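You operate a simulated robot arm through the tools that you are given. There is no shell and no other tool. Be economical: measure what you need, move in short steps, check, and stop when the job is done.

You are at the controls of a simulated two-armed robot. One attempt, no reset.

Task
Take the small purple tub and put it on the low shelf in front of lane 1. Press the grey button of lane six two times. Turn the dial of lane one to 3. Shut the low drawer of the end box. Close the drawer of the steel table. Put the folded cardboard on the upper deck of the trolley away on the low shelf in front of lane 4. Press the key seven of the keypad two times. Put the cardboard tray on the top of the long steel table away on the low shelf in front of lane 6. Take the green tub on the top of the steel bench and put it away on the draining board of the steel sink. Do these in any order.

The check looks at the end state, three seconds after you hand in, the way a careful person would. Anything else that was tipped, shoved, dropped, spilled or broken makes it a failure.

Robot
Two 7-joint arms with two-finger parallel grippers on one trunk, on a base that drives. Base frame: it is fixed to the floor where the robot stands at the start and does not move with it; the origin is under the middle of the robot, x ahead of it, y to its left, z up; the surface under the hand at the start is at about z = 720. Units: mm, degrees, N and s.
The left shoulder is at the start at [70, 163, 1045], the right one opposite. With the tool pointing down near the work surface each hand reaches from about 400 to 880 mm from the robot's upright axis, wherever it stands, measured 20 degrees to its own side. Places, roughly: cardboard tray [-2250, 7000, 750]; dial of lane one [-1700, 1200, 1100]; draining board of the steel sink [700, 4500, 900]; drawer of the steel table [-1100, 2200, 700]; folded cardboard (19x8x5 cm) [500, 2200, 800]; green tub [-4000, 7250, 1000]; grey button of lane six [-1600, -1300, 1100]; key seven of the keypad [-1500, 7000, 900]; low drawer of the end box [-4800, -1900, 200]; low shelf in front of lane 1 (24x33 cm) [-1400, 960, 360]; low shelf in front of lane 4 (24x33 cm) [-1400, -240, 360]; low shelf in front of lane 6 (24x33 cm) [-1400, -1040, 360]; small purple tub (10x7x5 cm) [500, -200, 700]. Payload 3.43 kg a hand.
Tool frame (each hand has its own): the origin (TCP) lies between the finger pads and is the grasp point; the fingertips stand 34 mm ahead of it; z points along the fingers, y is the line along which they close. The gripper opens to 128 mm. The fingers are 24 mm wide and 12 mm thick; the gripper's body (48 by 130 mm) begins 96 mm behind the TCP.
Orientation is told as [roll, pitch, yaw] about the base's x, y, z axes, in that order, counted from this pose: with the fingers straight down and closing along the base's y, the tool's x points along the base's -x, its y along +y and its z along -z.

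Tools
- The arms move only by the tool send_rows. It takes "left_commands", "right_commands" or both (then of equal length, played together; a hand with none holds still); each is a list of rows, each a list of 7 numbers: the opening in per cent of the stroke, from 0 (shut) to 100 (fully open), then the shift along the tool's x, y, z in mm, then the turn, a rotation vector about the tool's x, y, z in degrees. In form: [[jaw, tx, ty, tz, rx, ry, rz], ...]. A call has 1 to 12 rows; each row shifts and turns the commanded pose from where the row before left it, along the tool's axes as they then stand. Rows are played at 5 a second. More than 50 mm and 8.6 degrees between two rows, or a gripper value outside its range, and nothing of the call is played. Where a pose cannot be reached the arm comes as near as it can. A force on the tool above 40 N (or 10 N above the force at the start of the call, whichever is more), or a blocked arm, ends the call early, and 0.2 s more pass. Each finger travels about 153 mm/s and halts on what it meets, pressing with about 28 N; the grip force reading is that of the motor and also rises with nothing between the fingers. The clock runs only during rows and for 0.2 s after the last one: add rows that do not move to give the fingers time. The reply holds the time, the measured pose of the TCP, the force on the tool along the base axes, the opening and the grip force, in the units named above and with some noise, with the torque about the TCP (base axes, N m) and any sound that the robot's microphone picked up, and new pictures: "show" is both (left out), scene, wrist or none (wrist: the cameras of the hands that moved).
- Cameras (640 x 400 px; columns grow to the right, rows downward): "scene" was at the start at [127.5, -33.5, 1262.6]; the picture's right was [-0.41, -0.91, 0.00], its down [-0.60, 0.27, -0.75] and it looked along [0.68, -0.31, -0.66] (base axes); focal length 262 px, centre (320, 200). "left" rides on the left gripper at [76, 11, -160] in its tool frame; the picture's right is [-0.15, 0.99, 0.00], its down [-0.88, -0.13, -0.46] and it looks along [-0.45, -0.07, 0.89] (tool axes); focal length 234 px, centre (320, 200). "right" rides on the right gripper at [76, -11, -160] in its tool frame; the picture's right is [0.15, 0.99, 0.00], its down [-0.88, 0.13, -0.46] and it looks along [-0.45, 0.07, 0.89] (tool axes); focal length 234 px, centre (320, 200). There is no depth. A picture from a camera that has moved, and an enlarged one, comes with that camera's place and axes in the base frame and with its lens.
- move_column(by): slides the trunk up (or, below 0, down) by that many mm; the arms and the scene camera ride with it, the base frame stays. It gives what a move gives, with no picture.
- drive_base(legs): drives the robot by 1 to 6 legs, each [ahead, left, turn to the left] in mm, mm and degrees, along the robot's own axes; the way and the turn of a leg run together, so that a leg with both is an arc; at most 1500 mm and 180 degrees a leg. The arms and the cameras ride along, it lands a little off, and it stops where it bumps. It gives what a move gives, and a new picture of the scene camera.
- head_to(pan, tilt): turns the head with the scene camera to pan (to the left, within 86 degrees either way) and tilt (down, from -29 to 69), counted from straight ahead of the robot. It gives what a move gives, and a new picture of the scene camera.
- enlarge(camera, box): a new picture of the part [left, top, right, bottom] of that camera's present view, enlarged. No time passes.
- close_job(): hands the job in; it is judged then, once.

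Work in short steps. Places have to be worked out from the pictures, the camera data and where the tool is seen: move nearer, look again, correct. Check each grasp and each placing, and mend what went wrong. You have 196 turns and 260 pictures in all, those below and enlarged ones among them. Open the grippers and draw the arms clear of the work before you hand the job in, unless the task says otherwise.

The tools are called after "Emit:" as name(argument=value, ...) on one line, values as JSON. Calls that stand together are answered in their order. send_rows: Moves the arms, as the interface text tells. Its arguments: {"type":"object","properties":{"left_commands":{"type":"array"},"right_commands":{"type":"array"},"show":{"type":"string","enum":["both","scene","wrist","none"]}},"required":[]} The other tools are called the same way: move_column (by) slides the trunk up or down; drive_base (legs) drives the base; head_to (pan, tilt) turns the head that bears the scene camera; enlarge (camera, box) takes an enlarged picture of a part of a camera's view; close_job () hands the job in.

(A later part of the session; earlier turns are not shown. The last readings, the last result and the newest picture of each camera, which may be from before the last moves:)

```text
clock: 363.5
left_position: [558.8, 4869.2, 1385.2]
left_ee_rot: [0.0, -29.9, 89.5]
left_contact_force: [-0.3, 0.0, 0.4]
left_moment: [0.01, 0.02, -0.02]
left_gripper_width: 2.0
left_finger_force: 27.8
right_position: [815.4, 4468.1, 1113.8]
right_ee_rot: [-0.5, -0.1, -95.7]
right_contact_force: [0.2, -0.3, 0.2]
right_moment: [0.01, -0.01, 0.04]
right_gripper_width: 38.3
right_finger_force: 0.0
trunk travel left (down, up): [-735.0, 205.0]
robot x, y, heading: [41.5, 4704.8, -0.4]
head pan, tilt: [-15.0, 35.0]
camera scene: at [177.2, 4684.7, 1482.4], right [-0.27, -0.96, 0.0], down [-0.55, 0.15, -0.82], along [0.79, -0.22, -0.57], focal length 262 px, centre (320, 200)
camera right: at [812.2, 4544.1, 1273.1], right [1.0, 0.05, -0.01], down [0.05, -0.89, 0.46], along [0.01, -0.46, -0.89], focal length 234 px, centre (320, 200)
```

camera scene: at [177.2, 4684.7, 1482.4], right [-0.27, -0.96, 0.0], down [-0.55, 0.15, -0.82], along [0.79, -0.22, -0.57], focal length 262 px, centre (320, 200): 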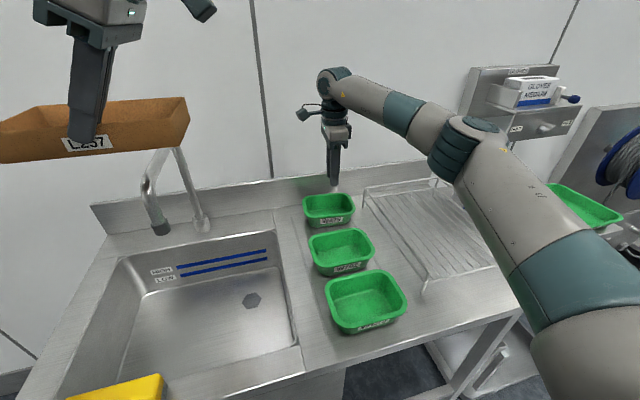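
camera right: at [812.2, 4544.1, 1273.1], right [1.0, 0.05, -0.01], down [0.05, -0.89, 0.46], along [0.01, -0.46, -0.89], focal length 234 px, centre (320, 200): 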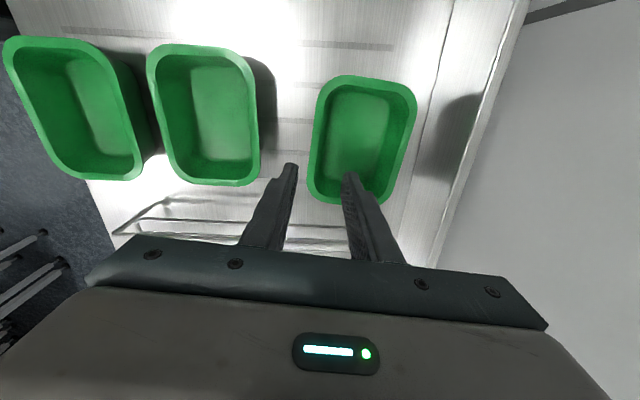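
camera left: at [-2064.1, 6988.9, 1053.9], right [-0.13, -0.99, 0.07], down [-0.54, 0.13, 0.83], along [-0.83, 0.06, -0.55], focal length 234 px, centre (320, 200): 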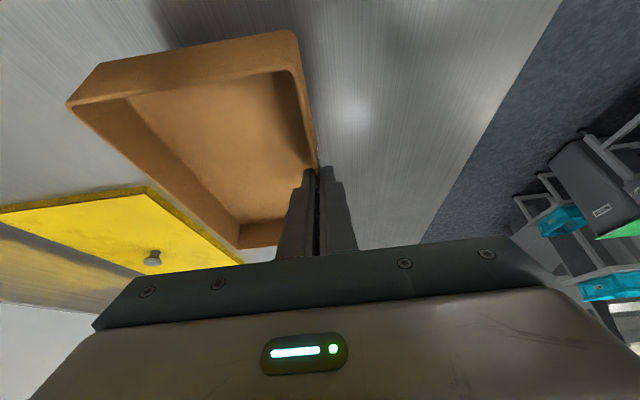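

The green tub is on the draining board. I retract the right hand and back off, then rotate both tools to face forward.

Emit:
send_rows(right_commands=[[30, 0, 0, -40, 0, 0, 0], [30, 0, 0, -40, 0, 0, 0], [30, 0, -40, 0, 0, 0, 0], [30, 0, -40, 0, 0, 0, 0], [30, 0, -40, 0, 0, 0, 0], [30, 0, -40, 0, 0, 0, 0]], show="none")

Emit:
drive_base(legs=[[-550, 0, 0]])

Emit:
send_rows(left_commands=[[0, 0, 0, 0, 4.1, 0, 7.1], [0, 0, 0, 0, 4.1, 0, 7.1], [0, 0, 0, 0, 4.1, 0, 7.1], [0, 0, 0, 0, 4.1, 0, 7.1], [0, 0, 0, 0, 4.1, 0, 7.1], [0, 0, 0, 0, 4.1, 0, 7.1], [0, 0, 0, 0, 4.1, 0, 7.1], [0, 0, 0, 0, 4.1, 0, 7.1], [0, 0, 0, 0, 4.1, 0, 7.1], [0, 0, 0, 0, 4.1, 0, 7.1], [0, 0, 0, 0, 4.0, 0, 6.93]], right_commands=[[30, 0, 0, 0, 0, 0, -8.5], [30, 0, 0, 0, 0, 0, -8.5], [30, 0, 0, 0, 0, 0, -8.5], [30, 0, 0, 0, 0, 0, -8.5], [30, 0, 0, 0, 0, 0, -8.5], [30, 0, 0, 0, 0, 0, -8.5], [30, 0, 0, 0, 0, 0, -8.5], [30, 0, 0, 0, 0, 0, -8.5], [30, 0, 0, 0, 0, 0, -8.5], [30, 0, 0, 0, 0, 0, -8.5], [30, 0, 0, 0, 0, 0, -8.5]])

```text
clock: 364.9
left_position: [558.5, 4868.1, 1385.6]
left_ee_rot: [-0.1, -30.0, 89.5]
left_contact_force: [0.7, 0.2, -0.2]
left_moment: [0.02, 0.04, -0.02]
left_gripper_width: 1.9
left_finger_force: 27.9
right_position: [657.0, 4484.3, 1197.0]
right_ee_rot: [-0.5, -0.2, -95.7]
right_contact_force: [-0.1, -0.1, 0.5]
right_moment: [-0.01, 0.02, -0.05]
right_gripper_width: 38.5
right_finger_force: 0.1
trunk travel left (down, up): [-735.0, 205.0]
robot x, y, heading: [40.7, 4705.2, -0.5]
head pan, tilt: [-15.0, 35.0]
```

```text
clock: 368.1
left_position: [-1.1, 4876.6, 1385.5]
left_ee_rot: [-0.1, -29.8, 90.0]
left_contact_force: [-0.9, 0.7, 0.4]
left_moment: [0.0, 0.03, -0.01]
left_gripper_width: 1.9
left_finger_force: 28.2
right_position: [100.7, 4493.1, 1196.2]
right_ee_rot: [-0.7, -0.1, -95.2]
right_contact_force: [-0.9, 0.0, -0.1]
right_moment: [-0.02, -0.01, 0.0]
right_gripper_width: 38.3
right_finger_force: 0.1
trunk travel left (down, up): [-735.0, 205.0]
robot x, y, heading: [-518.7, 4707.6, -0.0]
head pan, tilt: [-15.0, 35.0]
camera scene: at [-379.8, 4688.4, 1482.3], right [-0.26, -0.97, 0.0], down [-0.55, 0.15, -0.82], along [0.79, -0.21, -0.57], focal length 262 px, centre (320, 200)
```

scene: 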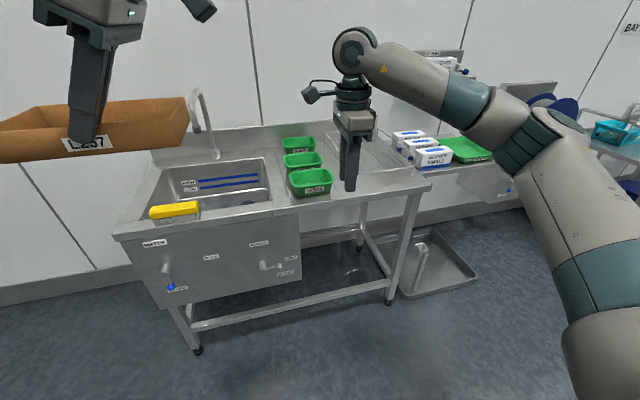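

```text
clock: 370.5
left_position: [-0.3, 4878.2, 1385.3]
left_ee_rot: [-0.2, -30.1, 0.0]
left_contact_force: [0.2, 0.4, -0.5]
left_moment: [0.01, 0.01, 0.0]
left_gripper_width: 2.0
left_finger_force: 28.1
right_position: [100.8, 4494.5, 1195.9]
right_ee_rot: [0.0, 0.5, -1.6]
right_contact_force: [-0.4, 0.0, -0.2]
right_moment: [0.01, 0.0, 0.06]
right_gripper_width: 38.2
right_finger_force: 0.0
trunk travel left (down, up): [-735.0, 205.0]
robot x, y, heading: [-516.7, 4709.0, 0.3]
head pan, tilt: [-15.0, 35.0]
camera scene: at [-380.5, 4689.4, 1482.4], right [-0.26, -0.97, 0.0], down [-0.55, 0.15, -0.82], along [0.79, -0.21, -0.57], focal length 262 px, centre (320, 200)
camera right: at [25.8, 4485.6, 1356.2], right [-0.12, 0.99, 0.0], down [0.89, 0.11, 0.45], along [0.44, 0.05, -0.89], focal length 234 px, centre (320, 200)
camera left: at [-146.1, 4890.0, 1486.4], right [0.13, 0.99, 0.07], down [0.53, -0.13, 0.84], along [0.84, -0.07, -0.54], focal length 234 px, centre (320, 200)
```

scene: 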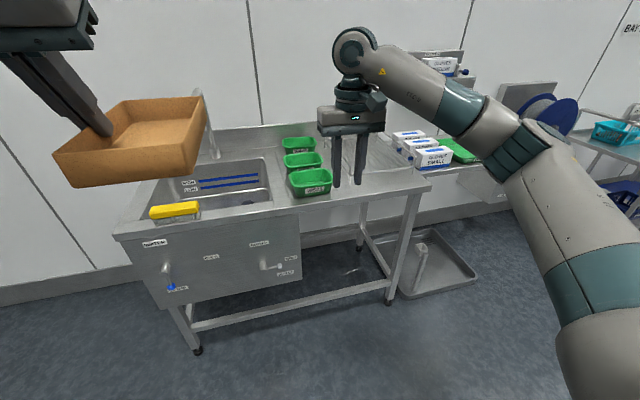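
right: 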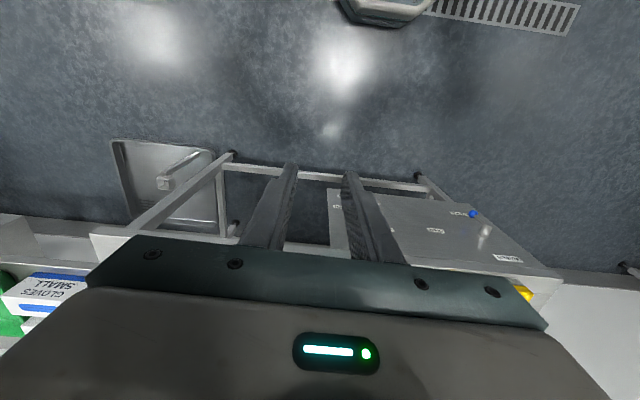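
left: 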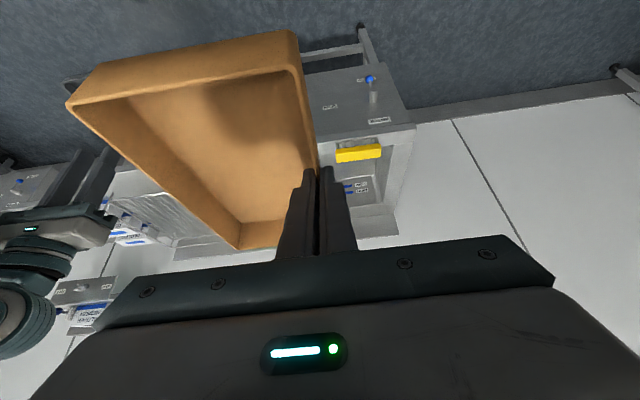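

Tray points forward now. I turn toward −y and drive back down the aisle in checked legs.

Emit:
drive_base(legs=[[0, 0, -90], [1400, 0, 0]])

Emit:
head_to(pan=0, tilt=15)

```text
clock: 381.2
left_position: [-391.6, 2805.6, 1384.3]
left_ee_rot: [-0.2, -30.0, -91.7]
left_contact_force: [-0.3, 0.1, -1.1]
left_moment: [-0.02, -0.03, 0.02]
left_gripper_width: 1.9
left_finger_force: 28.4
right_position: [-779.6, 2714.7, 1196.7]
right_ee_rot: [-0.1, 0.5, -93.5]
right_contact_force: [0.0, -0.5, 0.4]
right_moment: [0.01, 0.0, -0.01]
right_gripper_width: 38.4
right_finger_force: 0.2
trunk travel left (down, up): [-735.0, 205.0]
robot x, y, heading: [-544.1, 3330.1, -91.8]
head pan, tilt: [-15.0, 35.0]
camera scene: at [-569.8, 3191.9, 1482.4], right [-0.96, 0.29, 0.0], down [0.17, 0.55, -0.82], along [-0.24, -0.78, -0.57], focal length 262 px, centre (320, 200)
```

scene: 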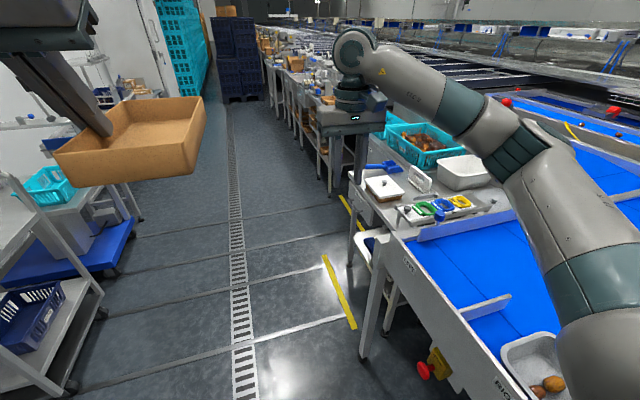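

```text
clock: 382.1
left_position: [-391.9, 2804.0, 1386.3]
left_ee_rot: [-0.2, -30.1, -91.7]
left_contact_force: [0.1, 0.2, 0.5]
left_moment: [-0.02, -0.02, 0.01]
left_gripper_width: 1.8
left_finger_force: 28.0
right_position: [-779.3, 2714.6, 1197.7]
right_ee_rot: [-0.1, 0.5, -93.4]
right_contact_force: [-0.3, -0.2, -0.1]
right_moment: [0.0, -0.02, -0.03]
right_gripper_width: 38.6
right_finger_force: 0.1
trunk travel left (down, up): [-735.0, 205.0]
robot x, y, heading: [-542.8, 3322.8, -92.0]
head pan, tilt: [0.0, 15.0]
camera scene: at [-547.4, 3182.4, 1514.3], right [-1.0, 0.03, 0.0], down [0.01, 0.26, -0.97], along [-0.03, -0.97, -0.26], focal length 262 px, centre (320, 200)
```

scene: 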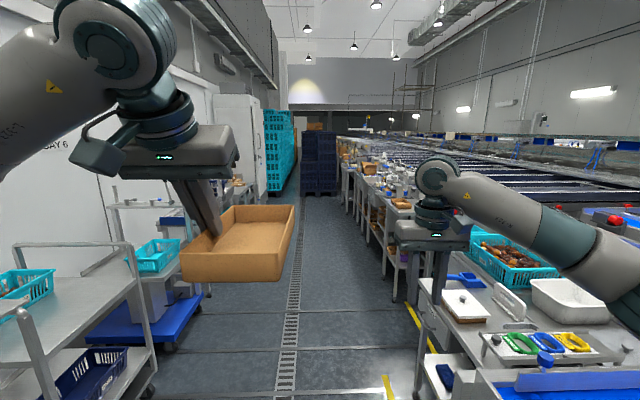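

Emit:
drive_base(legs=[[0, 0, 3], [1400, 50, 0], [0, 0, 1], [1400, 0, 0]])

```text
clock: 396.6
left_position: [-210.6, -30.4, 1385.9]
left_ee_rot: [-0.2, -30.0, -86.5]
left_contact_force: [0.3, 0.3, 0.0]
left_moment: [0.01, -0.01, 0.01]
left_gripper_width: 2.1
left_finger_force: 27.9
right_position: [-587.8, -154.6, 1196.0]
right_ee_rot: [0.0, 0.5, -88.3]
right_contact_force: [-0.1, 0.9, 0.3]
right_moment: [0.02, -0.02, 0.0]
right_gripper_width: 38.4
right_finger_force: 0.2
trunk travel left (down, up): [-735.0, 205.0]
robot x, y, heading: [-404.0, 474.6, -86.8]
head pan, tilt: [0.0, 15.0]
camera scene: at [-398.8, 332.2, 1514.4], right [-1.0, -0.06, 0.0], down [-0.02, 0.26, -0.97], along [0.06, -0.96, -0.26], focal length 262 px, centre (320, 200)
```

scene: 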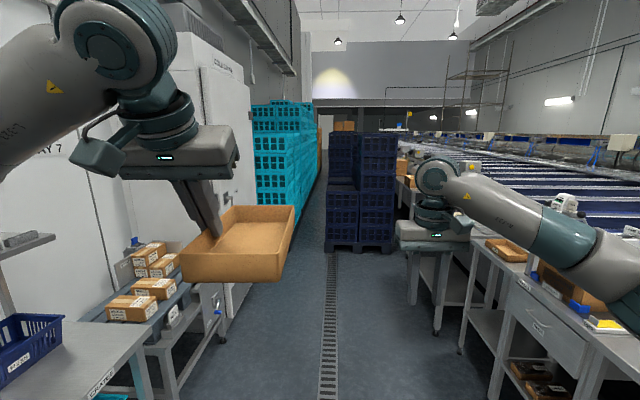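

Emit:
drive_base(legs=[[0, 0, -4], [1350, 0, 0], [0, 0, -91]])

Emit:
head_to(pan=5, tilt=38)

```text
clock: 407.6
left_position: [-942.0, -969.8, 1387.6]
left_ee_rot: [-0.3, -29.9, 176.9]
left_contact_force: [0.6, -1.3, -1.1]
left_moment: [-0.03, -0.01, 0.02]
left_gripper_width: 1.9
left_finger_force: 28.1
right_position: [-1021.4, -582.8, 1195.9]
right_ee_rot: [-0.1, 0.5, 175.1]
right_contact_force: [1.7, 0.1, 0.3]
right_moment: [0.02, 0.02, 0.0]
right_gripper_width: 38.3
right_finger_force: 0.1
trunk travel left (down, up): [-735.0, 205.0]
robot x, y, heading: [-418.9, -833.5, 176.8]
head pan, tilt: [0.0, 15.0]
camera scene: at [-561.0, -823.6, 1514.4], right [0.06, 1.0, 0.0], down [0.26, -0.01, -0.97], along [-0.96, 0.05, -0.26], focal length 262 px, centre (320, 200)
```

scene: 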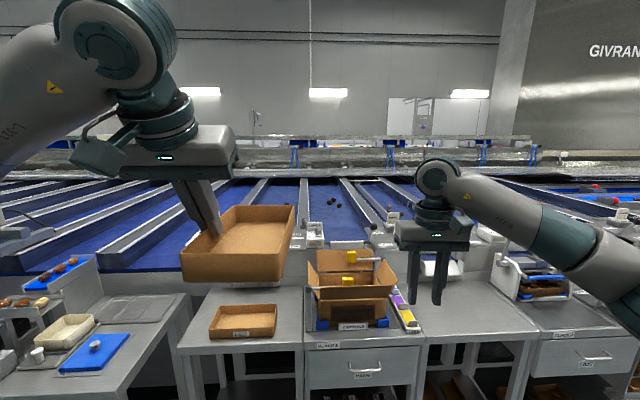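

```text
clock: 408.5
left_position: [-943.1, -970.2, 1385.7]
left_ee_rot: [-0.2, -30.0, 176.9]
left_contact_force: [0.7, 0.5, 0.5]
left_moment: [-0.03, 0.02, -0.03]
left_gripper_width: 1.8
left_finger_force: 27.9
right_position: [-1021.9, -582.5, 1196.3]
right_ee_rot: [0.0, 0.5, 175.2]
right_contact_force: [-0.2, -0.5, -0.5]
right_moment: [0.0, 0.05, 0.0]
right_gripper_width: 38.4
right_finger_force: 0.0
trunk travel left (down, up): [-735.0, 205.0]
robot x, y, heading: [-419.9, -832.8, 176.7]
head pan, tilt: [5.0, 38.0]
camera scene: at [-554.0, -831.4, 1477.9], right [-0.03, 1.0, 0.0], down [0.61, 0.02, -0.79], along [-0.79, -0.02, -0.62], focal length 262 px, centre (320, 200)
```

scene: 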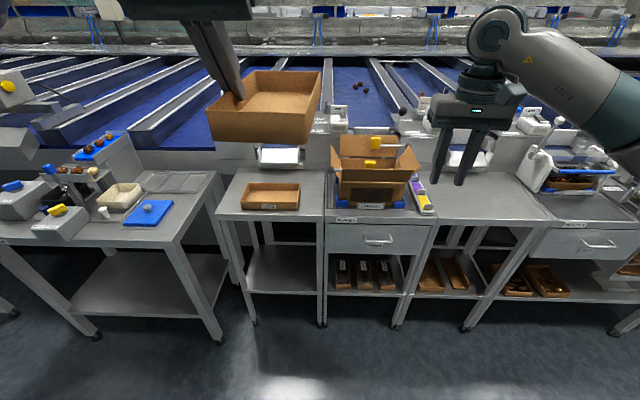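

The lane 6 shelf is empty (y −1190…−860). I square up, raise and retract the right hand, and lower the trunk.

Emit:
send_rows(right_commands=[[30, 25, 0, -40, 0, 0, 0], [30, 25, 0, -40, 0, 0, 0], [30, 25, 0, -40, 0, 0, 0], [30, 25, 0, -40, 0, 0, 0], [30, 25, 0, -40, 0, 0, 0], [30, 25, 0, -30, 0, 0, 0]], show="none")

Emit:
drive_base(legs=[[0, 85, 3.2]])

Emit:
move_column(by=-400)

Emit:
move_column(by=-330)

Emit:
head_to(pan=10, tilt=30)

```text
clock: 409.9
left_position: [-940.2, -970.2, 1385.5]
left_ee_rot: [-0.3, -30.2, 176.9]
left_contact_force: [0.1, -0.7, -1.0]
left_moment: [0.0, 0.02, -0.03]
left_gripper_width: 2.1
left_finger_force: 27.8
right_position: [-870.5, -599.0, 1429.0]
right_ee_rot: [-0.2, 0.4, 175.1]
right_contact_force: [0.6, -0.7, -0.1]
right_moment: [-0.01, 0.05, 0.0]
right_gripper_width: 38.3
right_finger_force: 0.1
trunk travel left (down, up): [-735.0, 205.0]
robot x, y, heading: [-417.9, -834.7, 177.0]
head pan, tilt: [5.0, 38.0]
```

```text
clock: 411.0
left_position: [-936.5, -1079.3, 1385.9]
left_ee_rot: [0.0, -29.9, 179.9]
left_contact_force: [0.8, 1.4, 0.8]
left_moment: [-0.06, 0.02, 0.04]
left_gripper_width: 1.9
left_finger_force: 28.0
right_position: [-888.6, -702.8, 1427.3]
right_ee_rot: [0.1, 0.6, 178.3]
right_contact_force: [-0.6, 0.7, -0.5]
right_moment: [-0.05, 0.02, -0.02]
right_gripper_width: 38.1
right_finger_force: 0.0
trunk travel left (down, up): [-735.0, 205.0]
robot x, y, heading: [-417.6, -914.6, 179.6]
head pan, tilt: [5.0, 38.0]
camera scene: at [-556.3, -919.0, 1477.8], right [-0.09, 1.0, 0.0], down [0.61, 0.05, -0.79], along [-0.78, -0.07, -0.62], focal length 262 px, centre (320, 200)
```

scene: 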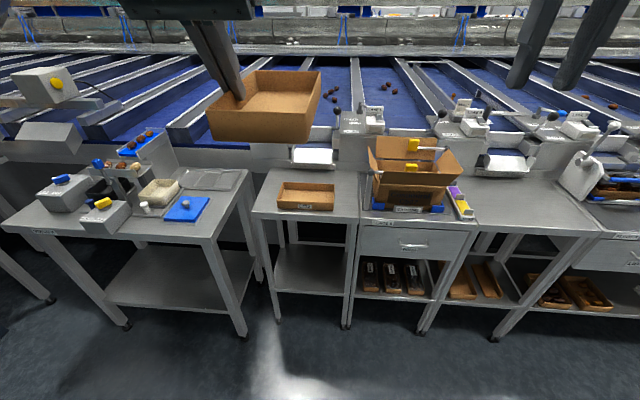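

```text
clock: 414.8
left_position: [-935.8, -1082.9, 986.9]
left_ee_rot: [-0.3, -30.2, -180.0]
left_contact_force: [-0.3, 0.9, -0.7]
left_moment: [-0.03, -0.02, 0.0]
left_gripper_width: 2.0
left_finger_force: 28.2
right_position: [-888.7, -707.3, 1028.6]
right_ee_rot: [-0.1, 0.6, 178.2]
right_contact_force: [0.5, 0.7, -0.7]
right_moment: [-0.01, 0.01, -0.02]
right_gripper_width: 38.4
right_finger_force: 0.0
trunk travel left (down, up): [-335.0, 605.0]
robot x, y, heading: [-421.4, -916.6, 180.1]
head pan, tilt: [5.0, 38.0]
```

```text
clock: 418.0
left_position: [-935.8, -1084.4, 656.3]
left_ee_rot: [-0.2, -30.0, -180.0]
left_contact_force: [-0.7, -0.8, 0.1]
left_moment: [-0.03, -0.01, 0.0]
left_gripper_width: 2.1
left_finger_force: 27.9
right_position: [-887.3, -708.5, 698.8]
right_ee_rot: [-0.1, 0.5, 178.2]
right_contact_force: [0.7, 0.4, -0.1]
right_moment: [0.02, 0.0, 0.03]
right_gripper_width: 38.5
right_finger_force: 0.0
trunk travel left (down, up): [-5.0, 935.0]
robot x, y, heading: [-419.8, -915.2, 179.9]
head pan, tilt: [5.0, 38.0]
```

```text
clock: 418.7
left_position: [-936.1, -1083.4, 655.2]
left_ee_rot: [-0.2, -30.0, -180.0]
left_contact_force: [0.1, -0.2, 0.4]
left_moment: [-0.02, -0.01, -0.01]
left_gripper_width: 2.1
left_finger_force: 28.0
right_position: [-888.9, -707.2, 698.3]
right_ee_rot: [-0.1, 0.5, 178.2]
right_contact_force: [-0.4, 0.0, 0.0]
right_moment: [0.0, -0.03, -0.05]
right_gripper_width: 38.6
right_finger_force: 0.0
trunk travel left (down, up): [-5.0, 935.0]
robot x, y, heading: [-421.5, -917.1, 180.0]
head pan, tilt: [10.0, 30.0]
camera scene: at [-559.1, -931.5, 760.1], right [-0.17, 0.99, 0.0], down [0.49, 0.09, -0.87], along [-0.85, -0.15, -0.5], focal length 262 px, centre (320, 200)
```

scene: 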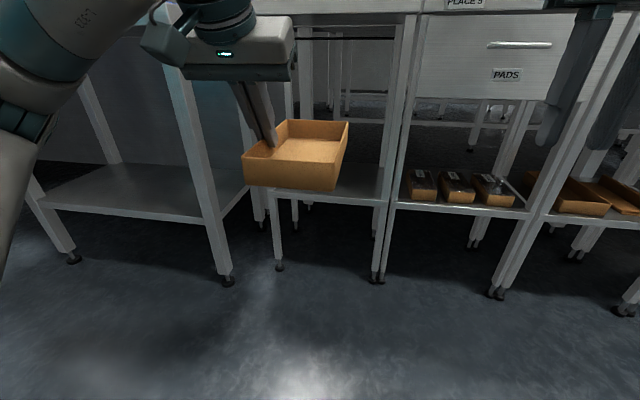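

Aligned: tray spans y −1083…−973 between the legs (−1180…−885). I drive ahead 200 and look.

Emit:
drive_base(legs=[[200, 0, 0]])

Emit:
send_rows(left_commands=[[0, 16.2, 0, 28.1, 0, 0, 0], [0, 16.2, 0, 28.1, 0, 0, 0], [0, 16.2, 0, 28.1, 0, 0, 0], [0, 16.2, 0, 28.1, 0, 0, 0], [0, 16.2, 0, 28.1, 0, 0, 0], [0, -30, 0, 17.3, 0, 0, 0], [0, -30, 0, 17.3, 0, 0, 0], [0, -30, 0, 17.3, 0, 0, 0]])

```text
clock: 420.3
left_position: [-1136.5, -1080.9, 655.8]
left_ee_rot: [-0.2, -30.0, 179.8]
left_contact_force: [0.6, 0.4, -0.2]
left_moment: [-0.04, -0.02, 0.02]
left_gripper_width: 1.9
left_finger_force: 27.5
right_position: [-1086.8, -705.2, 698.3]
right_ee_rot: [-0.2, 0.5, 178.0]
right_contact_force: [0.5, -0.3, 0.0]
right_moment: [-0.02, 0.01, -0.03]
right_gripper_width: 38.4
right_finger_force: 0.0
trunk travel left (down, up): [-5.0, 935.0]
robot x, y, heading: [-619.9, -919.5, 179.8]
head pan, tilt: [10.0, 30.0]
camera scene: at [-758.4, -930.3, 760.1], right [-0.17, 0.99, 0.0], down [0.49, 0.08, -0.87], along [-0.85, -0.15, -0.5], focal length 262 px, centre (320, 200)
```

scene: 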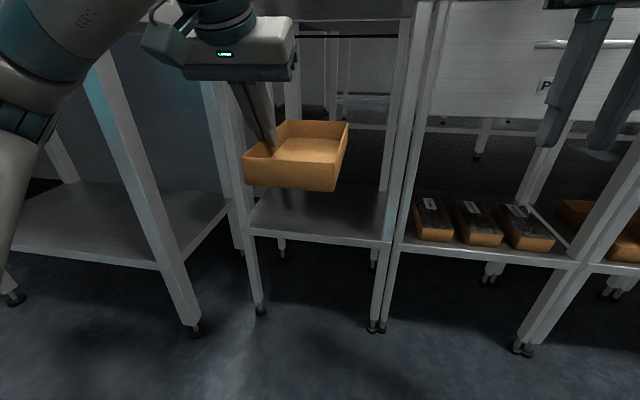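

```text
clock: 422.1
left_position: [-1241.1, -1080.1, 492.0]
left_ee_rot: [-0.2, -30.2, 179.8]
left_contact_force: [1.2, -0.3, 0.1]
left_moment: [-0.02, 0.01, -0.01]
left_gripper_width: 1.9
left_finger_force: 27.8
right_position: [-1086.2, -704.9, 697.8]
right_ee_rot: [-0.1, 0.6, 177.9]
right_contact_force: [0.8, 0.0, 0.0]
right_moment: [-0.01, 0.01, -0.01]
right_gripper_width: 38.5
right_finger_force: 0.0
trunk travel left (down, up): [-5.0, 935.0]
robot x, y, heading: [-619.5, -914.3, 179.5]
head pan, tilt: [10.0, 30.0]
camera scene: at [-758.3, -930.3, 760.2], right [-0.17, 0.99, 0.0], down [0.49, 0.08, -0.87], along [-0.85, -0.15, -0.5], focal length 262 px, centre (320, 200)
camera left: at [-1094.6, -1092.1, 593.1], right [-0.13, -0.99, 0.07], down [-0.53, 0.13, 0.84], along [-0.84, 0.07, -0.54], focal length 234 px, centre (320, 200)
```

scene: 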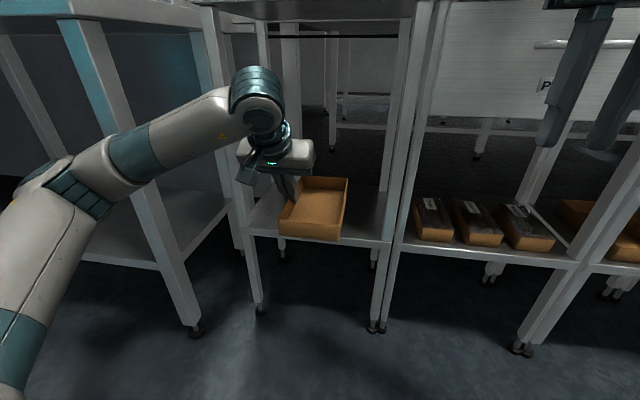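
left: 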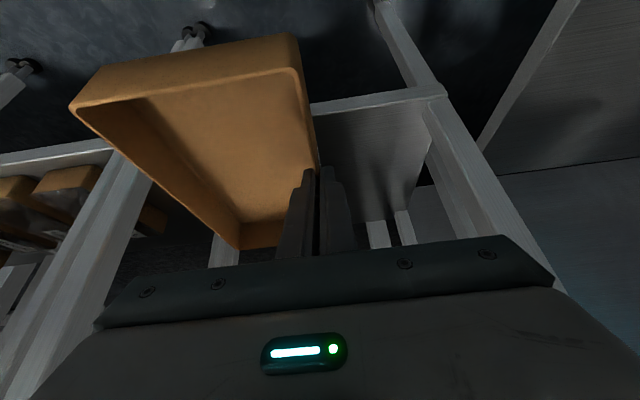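

I lower 45 mm, then go forward 150 mm.

Emit:
send_rows(left_commands=[[0, 11, 0, 19.5, 0, 0, 0], [0, 11, 0, 19.5, 0, 0, 0], [0, -26, 0, 15, 0, 0, 0], [0, -26, 0, 15, 0, 0, 0], [0, -26, 0, 15, 0, 0, 0], [0, -26, 0, 15, 0, 0, 0], [0, -26, 0, 15, 0, 0, 0]])

```text
clock: 423.7
left_position: [-1390.6, -1077.2, 446.2]
left_ee_rot: [-0.1, -30.1, 179.6]
left_contact_force: [0.5, -0.4, -0.2]
left_moment: [-0.02, -0.04, 0.02]
left_gripper_width: 1.9
left_finger_force: 28.0
right_position: [-1086.7, -704.7, 697.5]
right_ee_rot: [-0.2, 0.5, 178.0]
right_contact_force: [-0.6, 0.2, -0.2]
right_moment: [0.02, 0.01, 0.03]
right_gripper_width: 38.4
right_finger_force: 0.0
trunk travel left (down, up): [-5.0, 935.0]
robot x, y, heading: [-621.1, -914.4, 179.6]
head pan, tilt: [10.0, 30.0]
camera scene: at [-758.3, -930.3, 760.2], right [-0.17, 0.99, 0.0], down [0.49, 0.08, -0.87], along [-0.85, -0.15, -0.5], focal length 262 px, centre (320, 200)
camera left: at [-1243.9, -1089.1, 547.3], right [-0.13, -0.99, 0.07], down [-0.53, 0.13, 0.84], along [-0.84, 0.07, -0.54], focal length 234 px, centre (320, 200)
```

scene: 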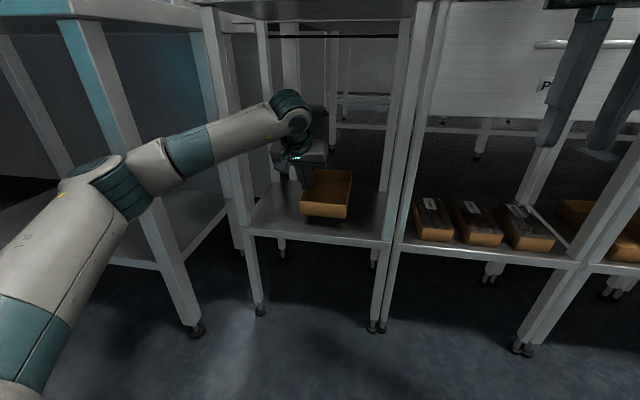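
left: 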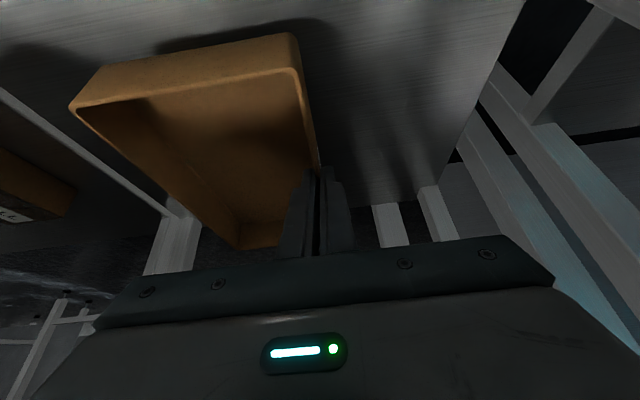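

Good position. I lower 28 mm and then in fine steps to contact.

Emit:
send_rows(left_commands=[[0, 7, 0, 12.1, 0, 0, 0], [0, 7, 0, 12.1, 0, 0, 0], [0, 3, 0, 5.2, 0, 0, 0], [0, 1.5, 0, 2.6, 0, 0, 0], [0, 1.5, 0, 2.6, 0, 0, 0], [0, 1.5, 0, 2.6, 0, 0, 0], [0, 0, 0, 0, 0, 0, 0]], show="wrist")

```text
clock: 425.3
left_position: [-1390.7, -1076.5, 411.5]
left_ee_rot: [-0.3, -30.6, 179.8]
left_contact_force: [1.1, 1.2, 31.3]
left_moment: [0.02, 0.34, -0.07]
left_gripper_width: 1.7
left_finger_force: 27.5
right_position: [-1083.4, -704.1, 698.6]
right_ee_rot: [-0.1, 0.3, 178.0]
right_contact_force: [1.3, 0.4, 0.5]
right_moment: [0.01, -0.01, 0.02]
right_gripper_width: 38.3
right_finger_force: 0.0
trunk travel left (down, up): [-5.0, 935.0]
robot x, y, heading: [-617.7, -916.6, 179.7]
head pan, tilt: [10.0, 30.0]
camera left: at [-1243.4, -1088.8, 510.5], right [-0.13, -0.99, 0.07], down [-0.52, 0.13, 0.84], along [-0.84, 0.07, -0.54], focal length 234 px, centre (320, 200)
```

left: 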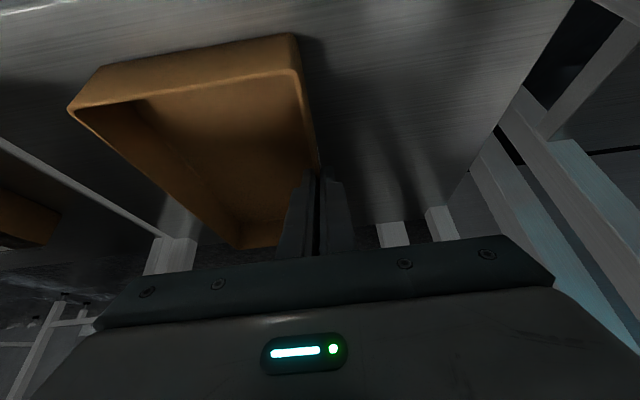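

Contact (31 N). I ease up 3 mm, open, and withdraw along the fingers.

Emit:
send_rows(left_commands=[[0, -1.5, 0, -2.6, 0, 0, 0], [12, 0, 0, 0, 0, 0, 0], [25, 0, 0, 0, 0, 0, 0], [28, 0, 0, 0, 0, 0, 0], [28, 0, 0, -20, 0, 0, 0], [28, 0, 0, -30, 0, 0, 0], [28, 0, 0, -30, 0, 0, 0], [28, 28, 0, -16, 0, 0, 0], [28, 28, 0, -16, 0, 0, 0], [28, 28, 0, -16, 0, 0, 0], [28, 28, 0, -16, 0, 0, 0], [28, 28, 0, -16, 0, 0, 0]])

```text
clock: 427.9
left_position: [-1189.8, -1080.0, 477.8]
left_ee_rot: [-0.2, -30.0, 179.8]
left_contact_force: [-0.5, 0.4, -0.3]
left_moment: [0.02, 0.0, -0.02]
left_gripper_width: 35.9
left_finger_force: 0.1
right_position: [-1085.3, -705.3, 699.0]
right_ee_rot: [0.0, 0.5, 178.1]
right_contact_force: [0.8, 0.3, 0.0]
right_moment: [0.01, -0.01, 0.0]
right_gripper_width: 38.6
right_finger_force: 0.0
trunk travel left (down, up): [-5.0, 935.0]
robot x, y, heading: [-623.0, -914.2, 179.6]
head pan, tilt: [10.0, 30.0]
camera scene: at [-758.4, -930.3, 760.2], right [-0.17, 0.99, 0.0], down [0.49, 0.08, -0.87], along [-0.85, -0.15, -0.5], focal length 262 px, centre (320, 200)
camera left: at [-1042.9, -1092.3, 578.9], right [-0.13, -0.99, 0.07], down [-0.53, 0.13, 0.84], along [-0.84, 0.07, -0.54], focal length 234 px, centre (320, 200)
```

scene: 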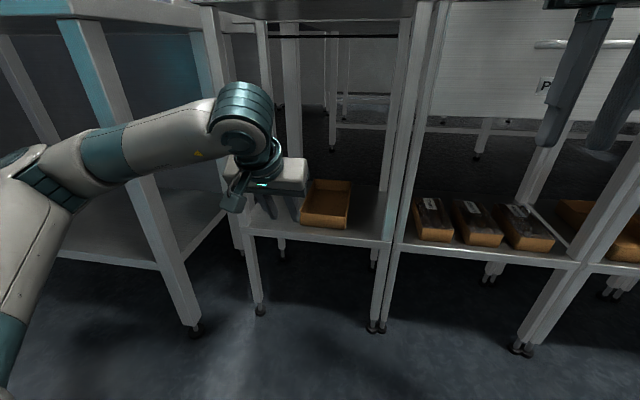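
left: 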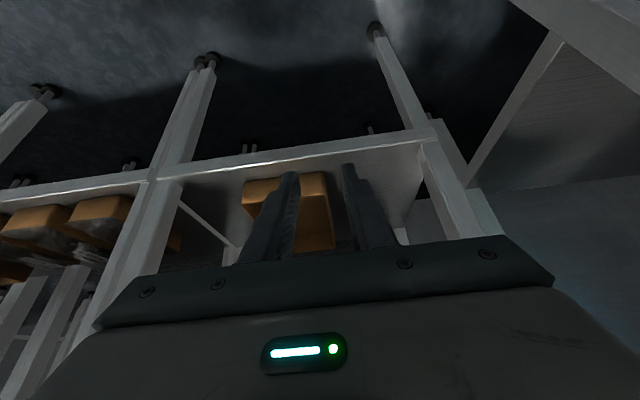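

The tray is placed on the lane 6 shelf. Only the end-box drawer remains. I back off, raise the trunk, straighten and tuck the left hand, and drive north to find the way around the machine.

Emit:
drive_base(legs=[[-250, 0, 0]])

Emit:
move_column(by=400)

Emit:
move_column(by=200)

Emit:
send_rows(left_commands=[[0, 20, 0, -10, 0, 7.5, 0], [0, 20, 0, -10, 0, 7.5, 0], [0, 20, 0, -10, 0, 7.5, 0], [0, 20, 0, -10, 0, 7.5, 0], [0, 20, 0, -10, 0, 0, 0]], right_commands=[[0, 0, 0, 10, 0, 0, 0], [0, 0, 0, 10, 0, 0, 0], [0, 0, 0, 10, 0, 0, 0], [0, 0, 0, 10, 0, 0, 0], [0, 0, 0, 10, 0, 0, 0]], show="none")

Emit:
drive_base(legs=[[0, 0, -89], [1400, 0, 0], [0, 0, -1.5], [1400, 0, 0], [0, 0, -1.5], [1300, 0, 0]])

```text
clock: 429.8
left_position: [-933.4, -1081.2, 477.2]
left_ee_rot: [-0.3, -30.0, 179.8]
left_contact_force: [-0.6, -0.7, 0.1]
left_moment: [0.0, 0.0, 0.03]
left_gripper_width: 35.7
left_finger_force: 0.1
right_position: [-829.4, -705.7, 697.1]
right_ee_rot: [-0.1, 0.6, 178.0]
right_contact_force: [0.4, -0.1, -0.6]
right_moment: [0.02, 0.01, 0.04]
right_gripper_width: 38.5
right_finger_force: 0.0
trunk travel left (down, up): [-5.0, 935.0]
robot x, y, heading: [-365.4, -916.6, 179.6]
head pan, tilt: [10.0, 30.0]
camera scene: at [-502.9, -931.7, 760.2], right [-0.17, 0.99, 0.0], down [0.49, 0.08, -0.87], along [-0.85, -0.15, -0.5], focal length 262 px, centre (320, 200)
```

scene: 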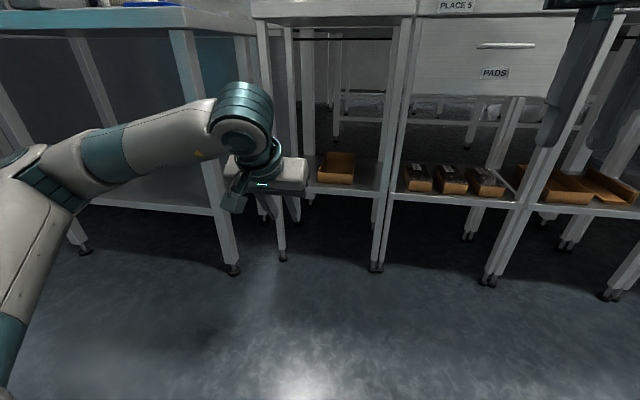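

```text
clock: 433.6
left_position: [-933.9, -1081.9, 878.4]
left_ee_rot: [-0.3, -30.0, 179.7]
left_contact_force: [0.3, 0.3, 0.0]
left_moment: [0.0, 0.02, 0.02]
left_gripper_width: 35.8
left_finger_force: 0.1
right_position: [-831.2, -706.9, 1097.2]
right_ee_rot: [-0.1, 0.4, 177.9]
right_contact_force: [0.8, 0.6, 0.1]
right_moment: [-0.01, -0.01, 0.0]
right_gripper_width: 38.3
right_finger_force: 0.0
trunk travel left (down, up): [-405.0, 535.0]
robot x, y, heading: [-366.0, -920.2, 179.8]
head pan, tilt: [10.0, 30.0]
```

```text
clock: 435.8
left_position: [-933.6, -1082.6, 1078.2]
left_ee_rot: [-0.2, -30.0, 179.8]
left_contact_force: [0.4, 0.3, -0.4]
left_moment: [0.01, -0.02, 0.0]
left_gripper_width: 36.0
left_finger_force: 0.0
right_position: [-830.7, -705.9, 1296.9]
right_ee_rot: [-0.1, 0.5, 178.0]
right_contact_force: [0.1, 1.1, 0.9]
right_moment: [-0.03, -0.02, 0.04]
right_gripper_width: 38.6
right_finger_force: 0.1
trunk travel left (down, up): [-605.0, 335.0]
robot x, y, heading: [-363.9, -918.9, 179.7]
head pan, tilt: [10.0, 30.0]
```

```text
clock: 437.0
left_position: [-824.2, -1080.7, 1099.4]
left_ee_rot: [-0.2, 0.0, 179.7]
left_contact_force: [0.5, -1.0, -0.4]
left_moment: [-0.01, 0.02, 0.01]
left_gripper_width: 0.1
left_finger_force: 28.1
right_position: [-827.8, -707.8, 1247.6]
right_ee_rot: [-0.1, 0.6, 178.0]
right_contact_force: [1.4, 0.1, 0.1]
right_moment: [-0.03, 0.03, 0.02]
right_gripper_width: 0.0
right_finger_force: 28.1
trunk travel left (down, up): [-605.0, 335.0]
robot x, y, heading: [-365.5, -917.5, 179.6]
head pan, tilt: [10.0, 30.0]
```

```text
clock: 461.1
left_position: [-493.5, 3635.3, 1099.6]
left_ee_rot: [-0.1, 0.0, 87.2]
left_contact_force: [0.0, 0.0, -0.6]
left_moment: [0.03, 0.01, -0.03]
left_gripper_width: 0.0
left_finger_force: 28.0
right_position: [-120.5, 3623.5, 1247.7]
right_ee_rot: [0.0, 0.5, 85.5]
right_contact_force: [0.5, 0.0, 0.2]
right_moment: [0.0, 0.0, -0.02]
right_gripper_width: 0.0
right_finger_force: 28.0
trunk travel left (down, up): [-605.0, 335.0]
robot x, y, heading: [-353.9, 3167.3, 87.2]
head pan, tilt: [10.0, 30.0]
camera scene: at [-359.2, 3309.5, 1360.2], right [0.99, 0.12, 0.0], down [0.06, -0.5, -0.87], along [-0.11, 0.86, -0.5], focal length 262 px, centre (320, 200)
```

scene: 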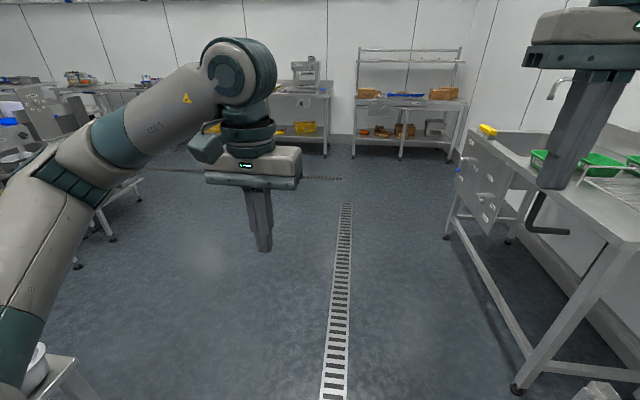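

Clear way. I continue to the wide area and turn west at y≈6200.

Emit:
drive_base(legs=[[0, 0, 2.5], [1450, 0, 0], [1450, 1000, 0], [0, 0, 90]])

Emit:
head_to(pan=0, tilt=15)

```text
refused: leg 3 is longer than a leg can be; nothing moved
```

```text
clock: 461.9
left_position: [-494.4, 3637.0, 1100.0]
left_ee_rot: [-0.1, -0.1, 87.2]
left_contact_force: [0.7, -0.3, 0.6]
left_moment: [0.02, 0.01, -0.01]
left_gripper_width: 0.0
left_finger_force: 27.7
right_position: [-121.5, 3623.1, 1248.4]
right_ee_rot: [-0.1, 0.5, 85.5]
right_contact_force: [0.6, 0.4, 0.1]
right_moment: [0.01, 0.01, 0.02]
right_gripper_width: 0.0
right_finger_force: 27.8
trunk travel left (down, up): [-605.0, 335.0]
robot x, y, heading: [-350.8, 3170.3, 87.2]
head pan, tilt: [0.0, 15.0]
camera scene: at [-343.4, 3312.9, 1384.3], right [1.0, -0.05, 0.0], down [-0.01, -0.26, -0.97], along [0.05, 0.96, -0.26], focal length 262 px, centre (320, 200)
```

scene: 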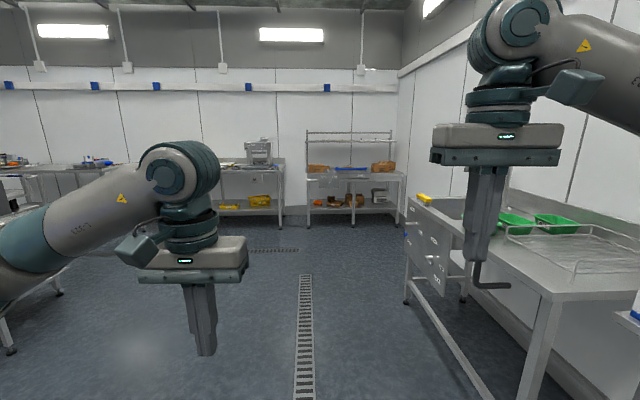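

Emit:
drive_base(legs=[[0, 0, 2.5], [1450, 100, 0], [1150, 800, 0], [380, 400, 0], [0, 0, 90]])

```text
clock: 482.6
left_position: [-2134.8, 5951.7, 1098.8]
left_ee_rot: [-0.2, 0.0, -179.7]
left_contact_force: [0.1, -0.1, -0.7]
left_moment: [0.02, -0.01, 0.02]
left_gripper_width: 0.0
left_finger_force: 27.9
right_position: [-2143.5, 6326.9, 1247.7]
right_ee_rot: [-0.1, 0.5, 178.7]
right_contact_force: [0.1, -0.4, -0.4]
right_moment: [0.0, 0.0, 0.01]
right_gripper_width: 0.2
right_finger_force: 28.6
trunk travel left (down, up): [-605.0, 335.0]
robot x, y, heading: [-1679.9, 6117.2, -179.8]
head pan, tilt: [0.0, 15.0]
camera scene: at [-1818.8, 6120.7, 1384.4], right [0.0, 1.0, 0.0], down [0.26, 0.0, -0.97], along [-0.97, 0.0, -0.26], focal length 262 px, centre (320, 200)
```

scene: 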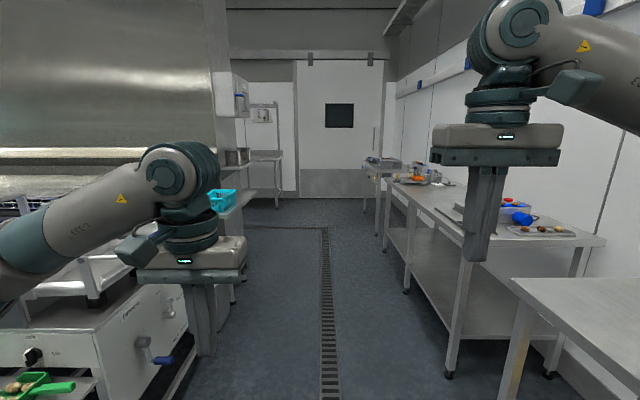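

A passage to the left shows beyond the machine at x≈−5400. I drive west along the drain.

Emit:
drive_base(legs=[[1300, -40, 0], [0, 0, -1], [1300, 0, 0], [0, 0, -1], [1000, 0, 0]])

Emit:
head_to(pan=70, tilt=15)

```text
clock: 500.7
left_position: [-5718.7, 5969.9, 1098.2]
left_ee_rot: [-0.1, 0.0, -178.6]
left_contact_force: [-0.2, 0.0, 0.5]
left_moment: [0.0, 0.0, 0.0]
left_gripper_width: 0.1
left_finger_force: 27.8
right_position: [-5733.8, 6343.0, 1248.3]
right_ee_rot: [-0.1, 0.5, 179.6]
right_contact_force: [-0.5, 0.1, 0.7]
right_moment: [0.0, 0.01, 0.01]
right_gripper_width: 0.0
right_finger_force: 28.1
trunk travel left (down, up): [-605.0, 335.0]
robot x, y, heading: [-5260.2, 6144.0, -178.9]
head pan, tilt: [0.0, 15.0]
camera scene: at [-5405.9, 6144.3, 1384.4], right [-0.02, 1.0, 0.0], down [0.26, 0.01, -0.97], along [-0.97, -0.02, -0.26], focal length 262 px, centre (320, 200)
```

scene: 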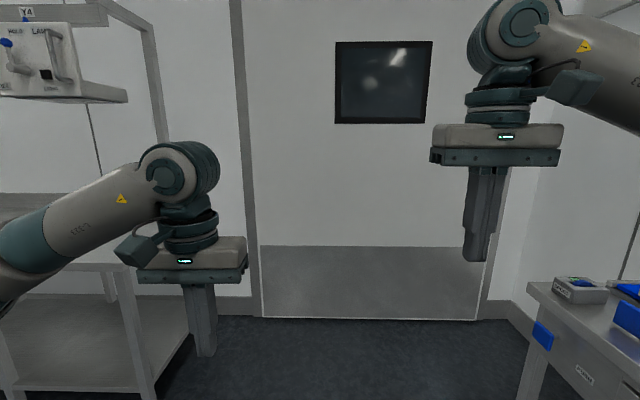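

```text
clock: 502.1
left_position: [-5718.6, 5970.6, 1098.6]
left_ee_rot: [-0.2, -0.1, -178.7]
left_contact_force: [-0.5, -0.1, 0.7]
left_moment: [-0.03, 0.01, -0.03]
left_gripper_width: 0.1
left_finger_force: 28.1
right_position: [-5734.5, 6344.3, 1247.8]
right_ee_rot: [-0.1, 0.5, 179.5]
right_contact_force: [-0.1, 0.2, -0.3]
right_moment: [0.04, 0.0, 0.02]
right_gripper_width: 0.0
right_finger_force: 27.7
trunk travel left (down, up): [-605.0, 335.0]
robot x, y, heading: [-5264.5, 6145.1, -178.8]
head pan, tilt: [70.0, 15.0]
camera scene: at [-5342.4, 6058.0, 1384.4], right [-0.95, 0.32, 0.0], down [0.08, 0.25, -0.97], along [-0.31, -0.91, -0.26], focal length 262 px, centre (320, 200)
```

scene: 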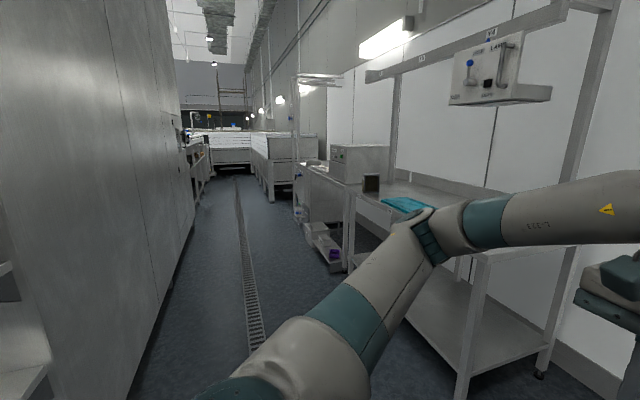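

A corridor runs south between the panel (x≈−4735) and the west benches (x≈−6200). I centre at x≈−5460, turn and drive.

Emit:
drive_base(legs=[[200, 0, 0], [0, 0, 88.5], [1300, 0, 0]])

Emit:
head_to(pan=0, tilt=15)

```text
clock: 513.5
left_position: [-5223.2, 4414.5, 1099.7]
left_ee_rot: [-0.2, -0.1, -86.7]
left_contact_force: [-0.6, -0.3, -0.2]
left_moment: [-0.01, 0.0, -0.03]
left_gripper_width: 0.0
left_finger_force: 27.7
right_position: [-5594.0, 4386.0, 1247.4]
right_ee_rot: [-0.1, 0.5, -88.4]
right_contact_force: [-0.3, 0.4, 0.1]
right_moment: [0.0, -0.01, -0.03]
right_gripper_width: 0.1
right_finger_force: 27.9
trunk travel left (down, up): [-605.0, 335.0]
robot x, y, heading: [-5411.0, 4865.7, -86.9]
head pan, tilt: [70.0, 15.0]
camera scene: at [-5320.3, 4788.9, 1384.4], right [-0.29, -0.96, 0.0], down [-0.25, 0.07, -0.97], along [0.93, -0.28, -0.26], focal length 262 px, centre (320, 200)
```

scene: 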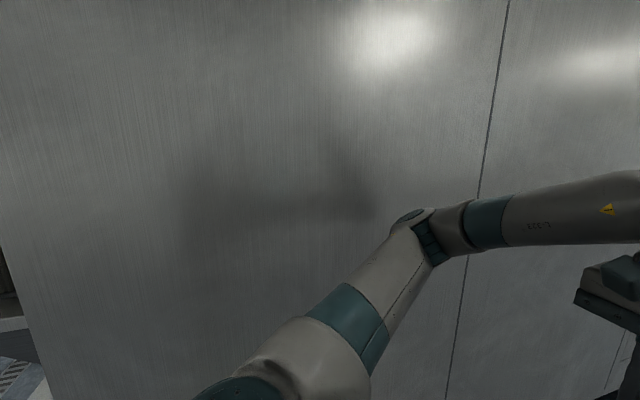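

```text
clock: 514.9
left_position: [-5221.3, 4414.8, 1098.4]
left_ee_rot: [-0.2, -0.1, -86.7]
left_contact_force: [-0.6, 0.6, 0.2]
left_moment: [0.0, 0.03, 0.04]
left_gripper_width: 0.1
left_finger_force: 27.6
right_position: [-5595.3, 4387.0, 1247.2]
right_ee_rot: [-0.1, 0.6, -88.4]
right_contact_force: [0.0, 0.4, -0.7]
right_moment: [0.01, 0.03, -0.01]
right_gripper_width: 0.0
right_finger_force: 28.2
trunk travel left (down, up): [-605.0, 335.0]
robot x, y, heading: [-5413.7, 4866.3, -86.8]
head pan, tilt: [0.0, 15.0]
camera scene: at [-5404.4, 4722.7, 1384.4], right [-1.0, -0.06, 0.0], down [-0.02, 0.26, -0.97], along [0.06, -0.96, -0.26], focal length 262 px, centre (320, 200)
```

scene: 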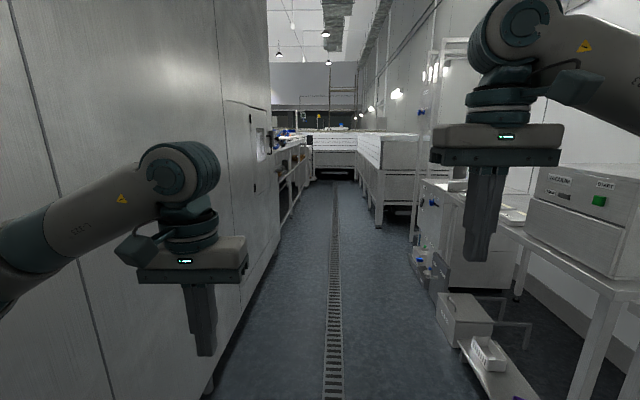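

Emit:
drive_base(legs=[[0, 0, -3.5], [1300, 0, 0], [0, 0, -1], [1300, 0, 0], [0, 0, -1], [1300, 0, 0]])

```text
clock: 532.4
left_position: [-5597.6, 1010.3, 1099.1]
left_ee_rot: [-0.3, 0.1, -98.5]
left_contact_force: [-1.0, -0.6, -1.1]
left_moment: [0.05, 0.02, 0.0]
left_gripper_width: 0.0
left_finger_force: 28.5
right_position: [-5965.3, 1060.4, 1246.7]
right_ee_rot: [0.0, 0.7, -100.0]
right_contact_force: [0.4, -0.2, 0.0]
right_moment: [0.05, 0.0, 0.02]
right_gripper_width: 0.0
right_finger_force: 27.8
trunk travel left (down, up): [-605.0, 335.0]
robot x, y, heading: [-5698.3, 1493.0, -98.6]
head pan, tilt: [0.0, 15.0]
stopped in leg 6: the force on the tool passed its limit at 45 N (the readings are from after the stop); the commanded pose is now the measured one
camera scene: at [-5713.9, 1348.4, 1383.9], right [-0.99, 0.15, 0.0], down [0.04, 0.26, -0.97], along [-0.14, -0.95, -0.26], focal length 262 px, centre (320, 200)
```

scene: 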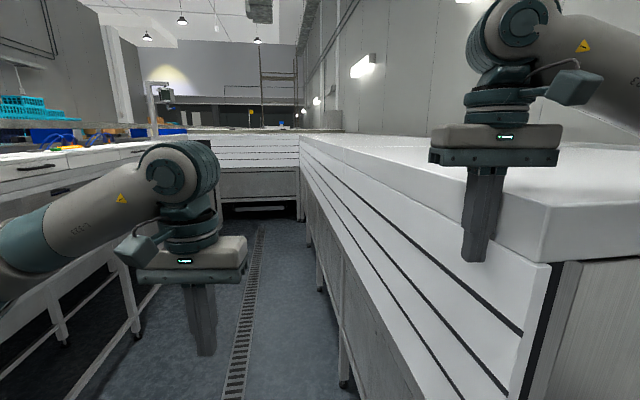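

The right fingers lightly touched the long white cabinet because of drift. I back up, square up, and shift left.

Emit:
drive_base(legs=[[-150, 0, 0], [0, 0, 8.6], [0, 330, 0], [900, 0, 0]])

```text
clock: 540.4
left_position: [-5172.9, 300.6, 1099.0]
left_ee_rot: [-0.2, -0.1, -90.0]
left_contact_force: [-0.7, -0.2, -1.0]
left_moment: [0.03, 0.01, 0.01]
left_gripper_width: 0.0
left_finger_force: 28.0
right_position: [-5543.3, 294.6, 1247.0]
right_ee_rot: [-0.1, 0.6, -91.3]
right_contact_force: [0.1, 0.2, 0.3]
right_moment: [0.02, 0.02, 0.01]
right_gripper_width: 0.2
right_finger_force: 27.6
trunk travel left (down, up): [-605.0, 335.0]
robot x, y, heading: [-5339.3, 761.7, -89.8]
head pan, tilt: [0.0, 15.0]
camera scene: at [-5337.9, 618.0, 1384.4], right [-1.0, 0.0, 0.0], down [0.0, 0.26, -0.97], along [0.0, -0.97, -0.26], focal length 262 px, centre (320, 200)
```

scene: 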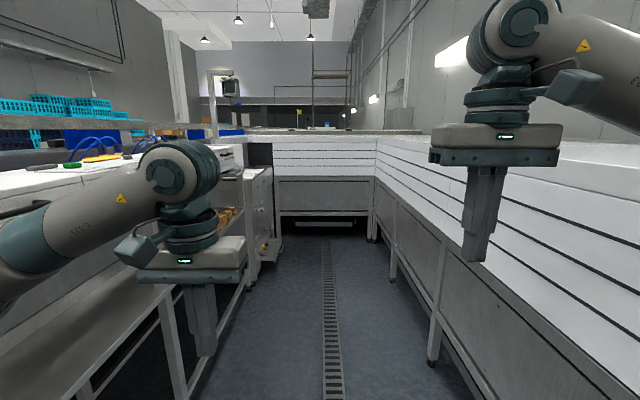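

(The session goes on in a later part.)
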